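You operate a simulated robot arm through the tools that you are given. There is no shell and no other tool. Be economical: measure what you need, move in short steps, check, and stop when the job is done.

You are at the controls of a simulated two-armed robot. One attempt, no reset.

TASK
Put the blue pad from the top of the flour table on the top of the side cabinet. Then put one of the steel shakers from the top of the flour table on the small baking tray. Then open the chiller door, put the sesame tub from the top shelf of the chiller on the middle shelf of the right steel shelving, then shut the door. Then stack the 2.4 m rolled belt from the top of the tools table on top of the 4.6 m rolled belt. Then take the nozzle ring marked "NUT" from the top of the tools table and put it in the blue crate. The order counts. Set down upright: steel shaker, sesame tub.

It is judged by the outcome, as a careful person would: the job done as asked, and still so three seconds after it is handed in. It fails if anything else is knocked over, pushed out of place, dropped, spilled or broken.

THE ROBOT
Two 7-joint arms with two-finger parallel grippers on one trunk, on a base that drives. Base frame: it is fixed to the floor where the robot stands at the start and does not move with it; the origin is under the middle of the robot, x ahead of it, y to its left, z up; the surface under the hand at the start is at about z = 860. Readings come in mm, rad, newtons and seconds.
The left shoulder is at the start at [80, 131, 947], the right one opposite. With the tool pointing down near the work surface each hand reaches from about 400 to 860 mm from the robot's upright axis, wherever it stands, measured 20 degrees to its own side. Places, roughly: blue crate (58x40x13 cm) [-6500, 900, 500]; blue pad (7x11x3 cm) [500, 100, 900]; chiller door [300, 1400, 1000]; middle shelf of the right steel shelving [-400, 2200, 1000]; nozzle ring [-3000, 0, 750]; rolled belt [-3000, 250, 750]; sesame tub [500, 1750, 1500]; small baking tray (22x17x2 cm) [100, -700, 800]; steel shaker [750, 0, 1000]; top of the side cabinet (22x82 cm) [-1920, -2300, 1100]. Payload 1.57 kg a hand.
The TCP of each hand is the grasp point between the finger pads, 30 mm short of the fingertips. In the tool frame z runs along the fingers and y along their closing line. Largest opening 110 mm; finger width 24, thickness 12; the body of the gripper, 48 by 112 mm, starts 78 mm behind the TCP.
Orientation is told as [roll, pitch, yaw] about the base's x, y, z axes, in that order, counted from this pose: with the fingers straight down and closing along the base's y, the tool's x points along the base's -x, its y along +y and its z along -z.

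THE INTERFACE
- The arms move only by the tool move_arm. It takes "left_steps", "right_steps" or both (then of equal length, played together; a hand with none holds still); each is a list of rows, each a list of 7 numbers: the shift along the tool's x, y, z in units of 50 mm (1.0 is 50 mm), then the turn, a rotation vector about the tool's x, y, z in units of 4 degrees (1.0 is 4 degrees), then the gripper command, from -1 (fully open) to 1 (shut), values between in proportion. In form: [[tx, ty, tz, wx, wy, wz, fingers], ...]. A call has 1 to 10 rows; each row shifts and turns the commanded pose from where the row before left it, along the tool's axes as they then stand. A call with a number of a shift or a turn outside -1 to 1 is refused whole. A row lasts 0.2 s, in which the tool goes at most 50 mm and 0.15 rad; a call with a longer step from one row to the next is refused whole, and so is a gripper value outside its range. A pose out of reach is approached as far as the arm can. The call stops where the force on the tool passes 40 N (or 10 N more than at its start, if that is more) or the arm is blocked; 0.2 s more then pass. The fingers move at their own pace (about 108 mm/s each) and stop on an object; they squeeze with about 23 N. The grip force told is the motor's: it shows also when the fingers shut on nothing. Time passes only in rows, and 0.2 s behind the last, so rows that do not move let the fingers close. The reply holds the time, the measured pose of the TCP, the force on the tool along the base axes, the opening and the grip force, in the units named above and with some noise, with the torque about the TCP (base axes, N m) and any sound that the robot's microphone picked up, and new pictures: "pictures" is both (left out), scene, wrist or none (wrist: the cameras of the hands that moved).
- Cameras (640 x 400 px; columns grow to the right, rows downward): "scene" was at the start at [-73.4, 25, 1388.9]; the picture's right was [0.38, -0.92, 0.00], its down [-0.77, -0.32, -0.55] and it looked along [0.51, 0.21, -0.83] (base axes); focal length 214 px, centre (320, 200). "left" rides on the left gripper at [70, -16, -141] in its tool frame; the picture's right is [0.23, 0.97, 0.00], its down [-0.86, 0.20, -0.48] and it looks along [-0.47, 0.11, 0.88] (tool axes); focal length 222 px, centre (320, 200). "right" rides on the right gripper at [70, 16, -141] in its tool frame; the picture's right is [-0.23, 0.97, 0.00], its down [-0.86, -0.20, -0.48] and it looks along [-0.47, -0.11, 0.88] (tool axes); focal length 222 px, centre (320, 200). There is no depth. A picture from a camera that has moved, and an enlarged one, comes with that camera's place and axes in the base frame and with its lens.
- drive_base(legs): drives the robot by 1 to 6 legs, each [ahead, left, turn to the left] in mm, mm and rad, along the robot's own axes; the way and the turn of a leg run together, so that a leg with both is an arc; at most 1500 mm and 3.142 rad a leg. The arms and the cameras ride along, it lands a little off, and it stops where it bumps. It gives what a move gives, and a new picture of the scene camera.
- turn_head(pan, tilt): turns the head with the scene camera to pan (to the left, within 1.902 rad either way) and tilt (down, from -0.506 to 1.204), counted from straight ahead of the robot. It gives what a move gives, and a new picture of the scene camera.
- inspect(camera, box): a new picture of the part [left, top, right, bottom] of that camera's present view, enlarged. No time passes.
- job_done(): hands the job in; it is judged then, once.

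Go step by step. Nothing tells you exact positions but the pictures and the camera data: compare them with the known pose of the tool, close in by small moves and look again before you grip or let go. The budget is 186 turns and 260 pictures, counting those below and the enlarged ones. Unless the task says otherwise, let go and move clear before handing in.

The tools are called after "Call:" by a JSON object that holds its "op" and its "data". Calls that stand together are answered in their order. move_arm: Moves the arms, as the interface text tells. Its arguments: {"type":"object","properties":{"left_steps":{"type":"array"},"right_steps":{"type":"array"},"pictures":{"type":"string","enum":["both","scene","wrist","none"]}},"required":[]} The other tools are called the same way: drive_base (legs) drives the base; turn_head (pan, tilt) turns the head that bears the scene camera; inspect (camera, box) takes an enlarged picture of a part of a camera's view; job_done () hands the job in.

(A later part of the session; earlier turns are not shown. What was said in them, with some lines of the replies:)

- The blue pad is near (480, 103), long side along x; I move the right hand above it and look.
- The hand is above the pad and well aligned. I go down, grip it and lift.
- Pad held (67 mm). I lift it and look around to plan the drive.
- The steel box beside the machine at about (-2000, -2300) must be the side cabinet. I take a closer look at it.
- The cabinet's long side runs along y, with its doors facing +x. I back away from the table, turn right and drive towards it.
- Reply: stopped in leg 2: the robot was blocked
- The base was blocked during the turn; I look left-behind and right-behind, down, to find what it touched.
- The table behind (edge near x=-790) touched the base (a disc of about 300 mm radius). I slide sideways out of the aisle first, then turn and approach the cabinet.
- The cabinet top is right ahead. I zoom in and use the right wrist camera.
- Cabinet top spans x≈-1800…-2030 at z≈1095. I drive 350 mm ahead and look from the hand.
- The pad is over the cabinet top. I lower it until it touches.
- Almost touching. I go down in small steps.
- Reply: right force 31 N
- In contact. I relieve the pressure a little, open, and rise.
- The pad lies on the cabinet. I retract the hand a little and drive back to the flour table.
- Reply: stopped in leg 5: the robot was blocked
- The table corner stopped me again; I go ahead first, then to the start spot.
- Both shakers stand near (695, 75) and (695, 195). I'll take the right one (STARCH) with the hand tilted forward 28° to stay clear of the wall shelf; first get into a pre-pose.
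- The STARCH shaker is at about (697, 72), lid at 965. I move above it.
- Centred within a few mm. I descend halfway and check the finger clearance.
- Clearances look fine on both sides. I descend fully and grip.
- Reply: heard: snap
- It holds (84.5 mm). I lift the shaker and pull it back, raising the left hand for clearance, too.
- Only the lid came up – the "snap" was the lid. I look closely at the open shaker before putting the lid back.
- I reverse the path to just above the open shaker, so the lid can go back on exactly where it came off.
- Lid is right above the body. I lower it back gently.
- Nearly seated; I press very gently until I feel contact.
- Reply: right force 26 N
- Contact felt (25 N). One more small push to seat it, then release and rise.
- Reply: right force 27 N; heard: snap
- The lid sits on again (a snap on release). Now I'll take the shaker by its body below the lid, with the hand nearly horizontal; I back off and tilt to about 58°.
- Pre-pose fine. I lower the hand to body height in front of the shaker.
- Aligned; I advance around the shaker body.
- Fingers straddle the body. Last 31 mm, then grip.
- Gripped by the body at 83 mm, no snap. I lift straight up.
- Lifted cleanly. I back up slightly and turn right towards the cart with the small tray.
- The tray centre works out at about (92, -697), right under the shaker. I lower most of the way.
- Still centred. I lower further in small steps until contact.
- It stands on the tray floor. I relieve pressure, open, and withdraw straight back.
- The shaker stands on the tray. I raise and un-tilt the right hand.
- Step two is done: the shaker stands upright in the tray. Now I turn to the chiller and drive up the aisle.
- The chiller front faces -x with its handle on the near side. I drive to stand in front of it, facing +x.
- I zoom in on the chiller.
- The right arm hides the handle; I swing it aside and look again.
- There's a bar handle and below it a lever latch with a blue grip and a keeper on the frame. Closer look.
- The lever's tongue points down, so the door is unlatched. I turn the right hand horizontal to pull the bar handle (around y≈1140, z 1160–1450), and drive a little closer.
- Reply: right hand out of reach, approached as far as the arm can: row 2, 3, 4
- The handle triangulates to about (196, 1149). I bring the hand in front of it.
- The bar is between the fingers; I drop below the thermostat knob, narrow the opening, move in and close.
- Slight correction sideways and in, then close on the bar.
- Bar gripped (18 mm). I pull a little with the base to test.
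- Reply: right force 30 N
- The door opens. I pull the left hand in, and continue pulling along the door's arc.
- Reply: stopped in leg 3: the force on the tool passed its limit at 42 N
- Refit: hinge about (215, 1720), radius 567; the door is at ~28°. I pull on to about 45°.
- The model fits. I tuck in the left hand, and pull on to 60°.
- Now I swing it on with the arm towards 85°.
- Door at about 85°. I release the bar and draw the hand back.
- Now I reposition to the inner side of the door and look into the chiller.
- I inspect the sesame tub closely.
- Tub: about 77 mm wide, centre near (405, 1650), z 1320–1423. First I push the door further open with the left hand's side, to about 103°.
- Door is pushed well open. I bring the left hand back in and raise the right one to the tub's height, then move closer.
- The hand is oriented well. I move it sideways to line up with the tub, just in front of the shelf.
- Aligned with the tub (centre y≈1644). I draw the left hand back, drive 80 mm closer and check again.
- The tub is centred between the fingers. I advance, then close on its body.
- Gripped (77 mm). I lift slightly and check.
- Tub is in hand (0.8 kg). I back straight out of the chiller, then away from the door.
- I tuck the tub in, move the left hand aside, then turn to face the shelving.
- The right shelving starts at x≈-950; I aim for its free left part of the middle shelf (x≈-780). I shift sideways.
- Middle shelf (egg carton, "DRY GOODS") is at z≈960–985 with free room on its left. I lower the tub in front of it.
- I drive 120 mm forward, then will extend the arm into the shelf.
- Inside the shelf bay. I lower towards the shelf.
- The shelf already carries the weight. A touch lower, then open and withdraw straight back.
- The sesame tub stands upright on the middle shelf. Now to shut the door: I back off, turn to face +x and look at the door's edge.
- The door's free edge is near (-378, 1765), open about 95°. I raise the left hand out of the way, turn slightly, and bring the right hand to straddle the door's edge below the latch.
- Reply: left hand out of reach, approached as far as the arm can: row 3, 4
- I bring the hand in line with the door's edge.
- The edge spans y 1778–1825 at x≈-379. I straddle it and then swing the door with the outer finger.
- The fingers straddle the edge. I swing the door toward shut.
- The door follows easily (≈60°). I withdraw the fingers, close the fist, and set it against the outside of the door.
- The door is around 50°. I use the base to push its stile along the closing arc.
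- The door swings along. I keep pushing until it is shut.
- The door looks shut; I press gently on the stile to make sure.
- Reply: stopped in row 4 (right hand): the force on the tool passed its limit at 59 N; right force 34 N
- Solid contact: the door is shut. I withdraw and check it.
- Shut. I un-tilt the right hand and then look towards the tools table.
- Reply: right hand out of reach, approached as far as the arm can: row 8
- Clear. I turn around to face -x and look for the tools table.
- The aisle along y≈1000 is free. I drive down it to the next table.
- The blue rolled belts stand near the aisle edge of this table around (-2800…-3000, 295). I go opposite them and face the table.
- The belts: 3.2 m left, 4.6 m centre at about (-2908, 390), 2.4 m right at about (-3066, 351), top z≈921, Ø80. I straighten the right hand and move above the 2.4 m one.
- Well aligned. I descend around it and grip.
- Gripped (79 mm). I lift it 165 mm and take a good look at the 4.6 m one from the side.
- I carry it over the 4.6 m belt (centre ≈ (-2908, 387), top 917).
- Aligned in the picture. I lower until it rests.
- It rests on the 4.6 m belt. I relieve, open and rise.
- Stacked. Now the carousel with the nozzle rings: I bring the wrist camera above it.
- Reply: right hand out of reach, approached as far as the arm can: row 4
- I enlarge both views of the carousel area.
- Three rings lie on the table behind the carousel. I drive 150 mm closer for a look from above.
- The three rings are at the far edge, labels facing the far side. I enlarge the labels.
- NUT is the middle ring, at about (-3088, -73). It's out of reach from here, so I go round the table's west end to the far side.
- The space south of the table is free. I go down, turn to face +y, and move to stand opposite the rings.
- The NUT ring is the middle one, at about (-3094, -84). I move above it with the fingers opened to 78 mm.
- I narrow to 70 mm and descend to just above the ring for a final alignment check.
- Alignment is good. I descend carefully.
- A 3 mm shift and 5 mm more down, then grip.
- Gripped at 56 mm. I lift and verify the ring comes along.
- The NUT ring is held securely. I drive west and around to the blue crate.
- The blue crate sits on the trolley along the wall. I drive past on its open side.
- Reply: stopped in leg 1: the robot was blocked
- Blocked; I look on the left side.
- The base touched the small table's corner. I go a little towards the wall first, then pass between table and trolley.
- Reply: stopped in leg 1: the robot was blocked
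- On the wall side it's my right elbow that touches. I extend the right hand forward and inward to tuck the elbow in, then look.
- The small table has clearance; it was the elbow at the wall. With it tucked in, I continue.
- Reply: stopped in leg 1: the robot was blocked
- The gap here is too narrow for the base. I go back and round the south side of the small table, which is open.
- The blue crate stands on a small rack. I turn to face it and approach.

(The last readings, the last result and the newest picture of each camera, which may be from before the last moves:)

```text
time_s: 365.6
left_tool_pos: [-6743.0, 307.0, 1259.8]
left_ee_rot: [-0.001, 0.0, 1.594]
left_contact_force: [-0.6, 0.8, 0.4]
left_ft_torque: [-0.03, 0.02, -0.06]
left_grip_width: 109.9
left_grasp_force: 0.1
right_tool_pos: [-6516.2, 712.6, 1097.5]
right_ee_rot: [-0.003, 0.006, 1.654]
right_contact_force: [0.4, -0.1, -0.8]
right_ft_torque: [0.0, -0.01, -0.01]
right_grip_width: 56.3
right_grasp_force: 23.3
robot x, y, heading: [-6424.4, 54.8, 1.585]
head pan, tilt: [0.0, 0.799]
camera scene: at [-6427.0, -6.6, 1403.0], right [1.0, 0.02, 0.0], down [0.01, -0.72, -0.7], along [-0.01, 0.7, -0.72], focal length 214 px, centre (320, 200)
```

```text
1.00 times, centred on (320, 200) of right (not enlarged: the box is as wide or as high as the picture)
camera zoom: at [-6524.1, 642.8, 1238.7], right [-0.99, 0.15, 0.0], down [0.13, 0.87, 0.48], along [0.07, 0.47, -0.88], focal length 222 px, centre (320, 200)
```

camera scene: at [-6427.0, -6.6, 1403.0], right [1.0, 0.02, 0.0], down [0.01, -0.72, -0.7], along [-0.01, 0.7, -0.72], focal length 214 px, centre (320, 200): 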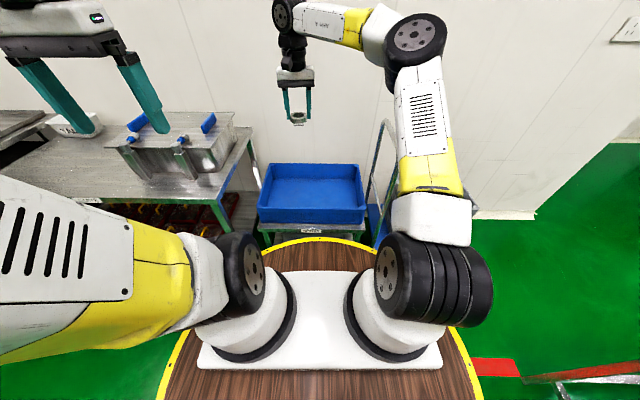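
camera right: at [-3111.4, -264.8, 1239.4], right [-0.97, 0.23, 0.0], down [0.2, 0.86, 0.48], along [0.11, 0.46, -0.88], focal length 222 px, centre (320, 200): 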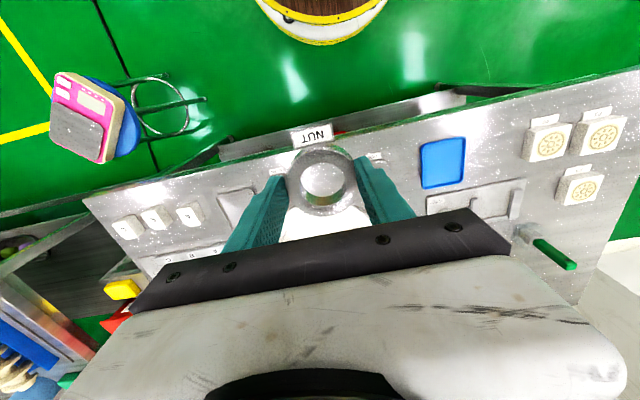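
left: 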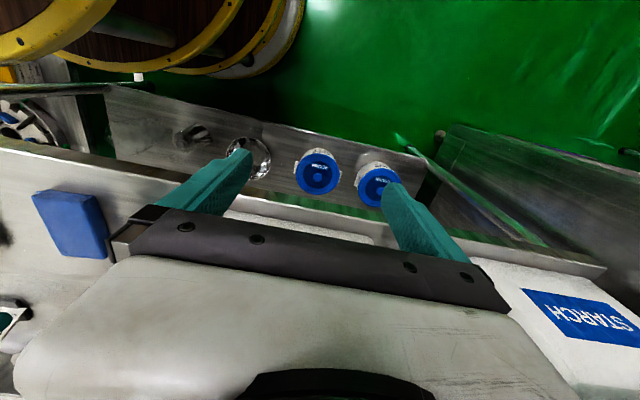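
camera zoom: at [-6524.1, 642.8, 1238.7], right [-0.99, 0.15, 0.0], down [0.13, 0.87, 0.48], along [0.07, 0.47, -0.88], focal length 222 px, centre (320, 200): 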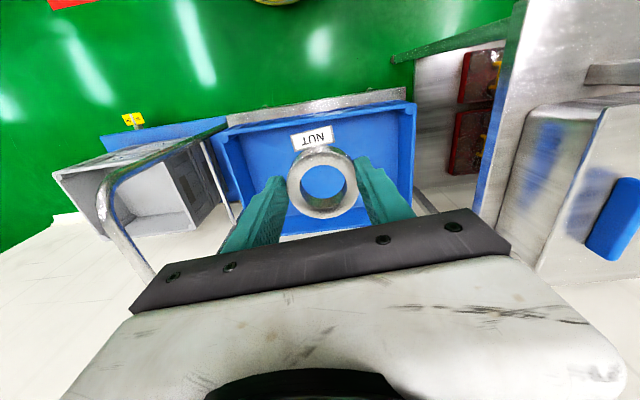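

Crate: rim z≈591, x -6756…-6192, y 739…1111. I drive 150 mm on and lower the ring into it.

Call:
{"op": "drive_base", "data": {"legs": [[160, 0, 0]]}}

Call:
{"op": "move_arm", "data": {"right_steps": [[-0.25, -0.3, 0.85, 0, 0, 0, 1], [-0.25, -0.3, 0.85, 0, 0, 0, 1], [0, 0, 0.95, 0, 0, 0, 1], [0, 0, 0.95, 0, 0, 0, 1], [0, 0, 0.95, 0, 0, 0, 1], [0, 0, 0.95, 0, 0, 0, 1], [0, 0, 0.95, 0, 0, 0, 1], [0, 0, 0.95, 0, 0, 0, 1], [0, 0, 0.95, 0, 0, 0, 1], [0, 0, 0.95, 0, 0, 0, 1]], "pictures": "both"}}

```text
time_s: 367.0
left_tool_pos: [-6747.4, 468.2, 1260.5]
left_ee_rot: [-0.002, -0.002, 1.596]
left_contact_force: [0.2, -0.3, 0.3]
left_ft_torque: [0.0, -0.01, -0.02]
left_grip_width: 110.1
left_grasp_force: 0.1
right_tool_pos: [-6517.5, 873.4, 1095.8]
right_ee_rot: [-0.003, 0.006, 1.655]
right_contact_force: [-0.1, -0.4, -2.0]
right_ft_torque: [-0.02, -0.01, -0.02]
right_grip_width: 56.8
right_grasp_force: 22.7
robot x, y, heading: [-6431.6, 214.6, 1.589]
head pan, tilt: [0.0, 0.799]
camera scene: at [-6430.5, 154.4, 1403.0], right [1.0, 0.02, 0.0], down [0.01, -0.72, -0.7], along [-0.01, 0.7, -0.72], focal length 214 px, centre (320, 200)
```

scene: 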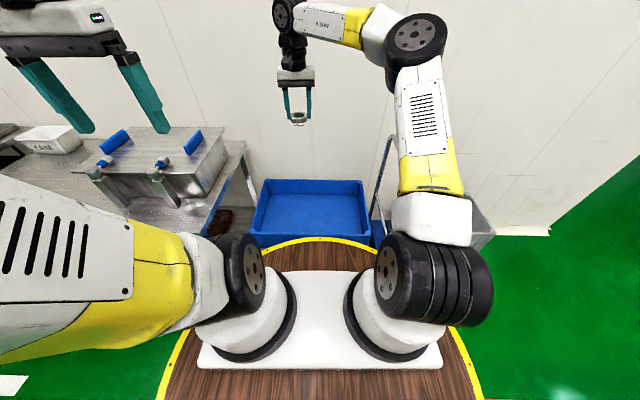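

```text
time_s: 369.2
left_tool_pos: [-6748.6, 468.6, 1260.6]
left_ee_rot: [-0.003, -0.003, 1.594]
left_contact_force: [-0.3, 0.6, 1.5]
left_ft_torque: [0.05, 0.01, 0.0]
left_grip_width: 110.2
left_grasp_force: 0.0
right_tool_pos: [-6488.6, 898.6, 630.9]
right_ee_rot: [-0.003, 0.005, 1.654]
right_contact_force: [0.4, -0.2, -1.2]
right_ft_torque: [-0.01, -0.05, 0.0]
right_grip_width: 56.5
right_grasp_force: 23.0
robot x, y, heading: [-6429.1, 214.8, 1.592]
head pan, tilt: [0.0, 0.799]
camera scene: at [-6430.4, 154.3, 1403.0], right [1.0, 0.02, 0.0], down [0.01, -0.72, -0.7], along [-0.01, 0.7, -0.72], focal length 214 px, centre (320, 200)
camera right: at [-6497.0, 829.7, 772.2], right [-0.99, 0.15, 0.0], down [0.13, 0.87, 0.48], along [0.07, 0.47, -0.88], focal length 222 px, centre (320, 200)
```

scene: 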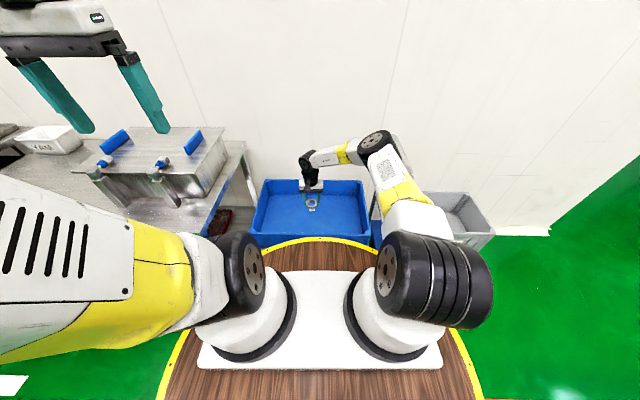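
right: 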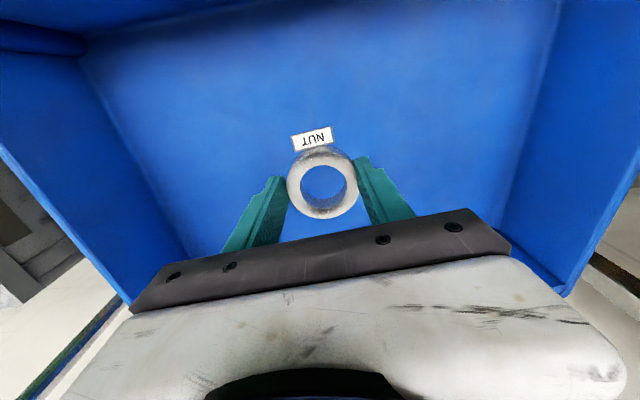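

Inside the crate's outline. I lower to its floor.

Call:
{"op": "move_arm", "data": {"right_steps": [[0, 0, 0.7, 0, 0, 0, 1], [0, 0, 0.7, 0, 0, 0, 1], [0, 0, 0.3, 0, 0, 0, 1], [0, 0, 0.15, 0, 0, 0, 1], [0, 0, 0.15, 0, 0, 0, 1], [0, 0, 0.15, 0, 0, 0, 1]], "pictures": "wrist"}}

```text
time_s: 370.6
left_tool_pos: [-6747.5, 468.6, 1260.3]
left_ee_rot: [-0.001, -0.002, 1.597]
left_contact_force: [-1.1, -0.2, 0.0]
left_ft_torque: [0.02, -0.01, 0.03]
left_grip_width: 110.2
left_grasp_force: 0.2
right_tool_pos: [-6488.5, 896.8, 523.8]
right_ee_rot: [-0.003, 0.005, 1.655]
right_contact_force: [-0.7, -0.1, -0.3]
right_ft_torque: [0.01, 0.0, 0.02]
right_grip_width: 56.5
right_grasp_force: 22.9
robot x, y, heading: [-6434.0, 214.2, 1.593]
head pan, tilt: [0.0, 0.799]
camera right: at [-6496.7, 828.4, 666.2], right [-0.99, 0.15, 0.0], down [0.13, 0.87, 0.48], along [0.07, 0.47, -0.88], focal length 222 px, centre (320, 200)
```

right: 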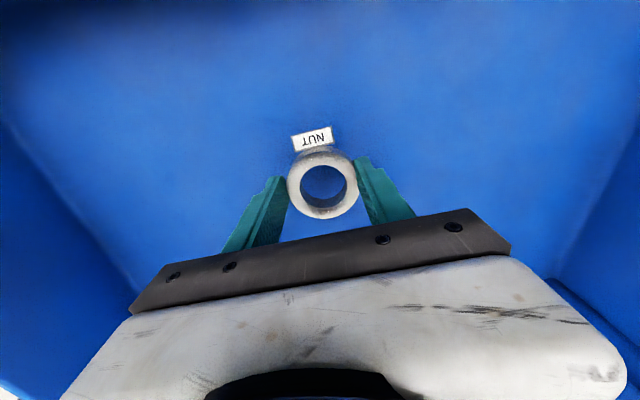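

Not yet touching; I continue in small steps.

Call:
{"op": "move_arm", "data": {"right_steps": [[0, 0, 0.12, 0, 0, 0, 1], [0, 0, 0.12, 0, 0, 0, 1], [0, 0, 0.12, 0, 0, 0, 1], [0, 0, 0.12, 0, 0, 0, 1], [0, 0, 0.12, 0, 0, 0, 1]], "pictures": "wrist"}}

```text
time_s: 371.8
left_tool_pos: [-6747.4, 467.9, 1260.7]
left_ee_rot: [0.001, -0.001, 1.597]
left_contact_force: [-0.8, 0.1, 0.4]
left_ft_torque: [0.02, 0.01, 0.01]
left_grip_width: 110.2
left_grasp_force: 0.0
right_tool_pos: [-6489.2, 899.4, 496.1]
right_ee_rot: [-0.003, 0.004, 1.652]
right_contact_force: [1.7, -7.6, 19.5]
right_ft_torque: [-0.09, 0.03, -0.01]
right_grip_width: 56.8
right_grasp_force: 23.4
robot x, y, heading: [-6431.5, 213.9, 1.594]
head pan, tilt: [0.0, 0.799]
camera right: at [-6497.4, 829.8, 637.8], right [-0.99, 0.15, 0.0], down [0.13, 0.87, 0.48], along [0.07, 0.47, -0.88], focal length 222 px, centre (320, 200)
```

right: 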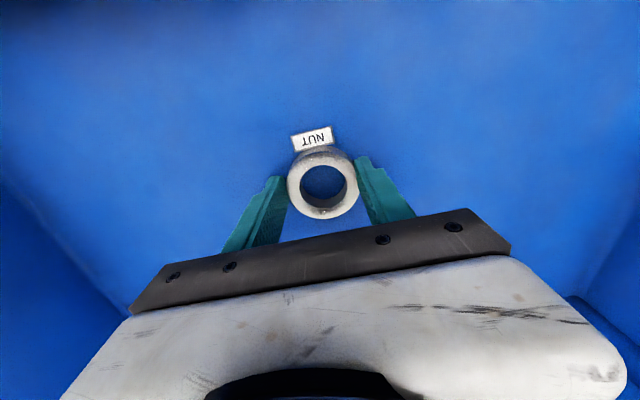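

It rests on the crate floor. I ease off, open, and rise clear.

Call:
{"op": "move_arm", "data": {"right_steps": [[0, 0, -0.05, 0, 0, 0, 1], [0, 0, 0, 0, 0, 0, 0.2], [0, 0, 0, 0, 0, 0, -0.3], [0, 0, 0, 0, 0, 0, -0.5], [0, 0, -0.9, 0, 0, 0, -0.5], [0, 0, -0.9, 0, 0, 0, -0.5], [0, 0, -0.9, 0, 0, 0, -0.5], [0, 0, -0.9, 0, 0, 0, -0.5], [0, 0, -0.9, 0, 0, 0, -0.5], [0, 0, -0.9, 0, 0, 0, -0.5]], "pictures": "wrist"}}

```text
time_s: 374.0
left_tool_pos: [-6748.1, 468.4, 1260.1]
left_ee_rot: [-0.004, -0.002, 1.594]
left_contact_force: [0.4, 0.6, 0.7]
left_ft_torque: [-0.05, -0.03, -0.01]
left_grip_width: 110.0
left_grasp_force: 0.0
right_tool_pos: [-6488.0, 899.9, 768.2]
right_ee_rot: [-0.004, 0.007, 1.652]
right_contact_force: [0.4, -0.4, -0.9]
right_ft_torque: [-0.07, 0.0, 0.01]
right_grip_width: 82.4
right_grasp_force: 0.1
robot x, y, heading: [-6432.2, 217.0, 1.592]
head pan, tilt: [0.0, 0.799]
camera right: at [-6497.5, 830.7, 910.9], right [-0.99, 0.15, -0.01], down [0.13, 0.87, 0.47], along [0.07, 0.47, -0.88], focal length 222 px, centre (320, 200)
```

right: 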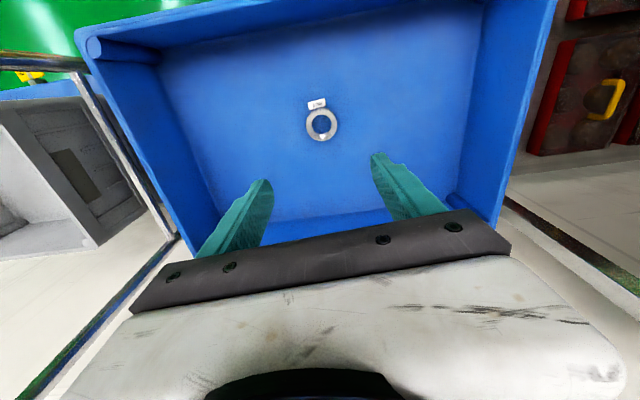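

The NUT ring lies in the blue crate, released and clear. Seen from afar the chiller is shut and the stack stands, so I hand the job in.

Call:
{"op": "job_done", "data": {}}

```text
The job is handed in.
```

I did all five steps in the order you gave and handed the job in; I don't have the judging result.

- **Blue pad:** it lies on top of the side cabinet.
- **Steel shaker:** the STARCH one stands upright on the small baking tray. On my first grip only its lid came off. I put the lid back on, and it snapped into place before I moved the shaker.
- **Sesame tub and chiller door:** the tub stands upright on the middle shelf of the right steel shelving. The door is shut; I did not touch the lever latch, which was already undone when I arrived.
- **Rolled belts:** the 2.4 m belt stands on the 4.6 m belt.
- **Nozzle ring:** the one marked "NUT" lies in the blue crate.

The base stopped on contact several times while driving: twice at the table behind the start spot, then in the narrow gap by the small table and the wall. I saw nothing knocked over in the pictures afterwards, but I did not go back to check those spots up close.
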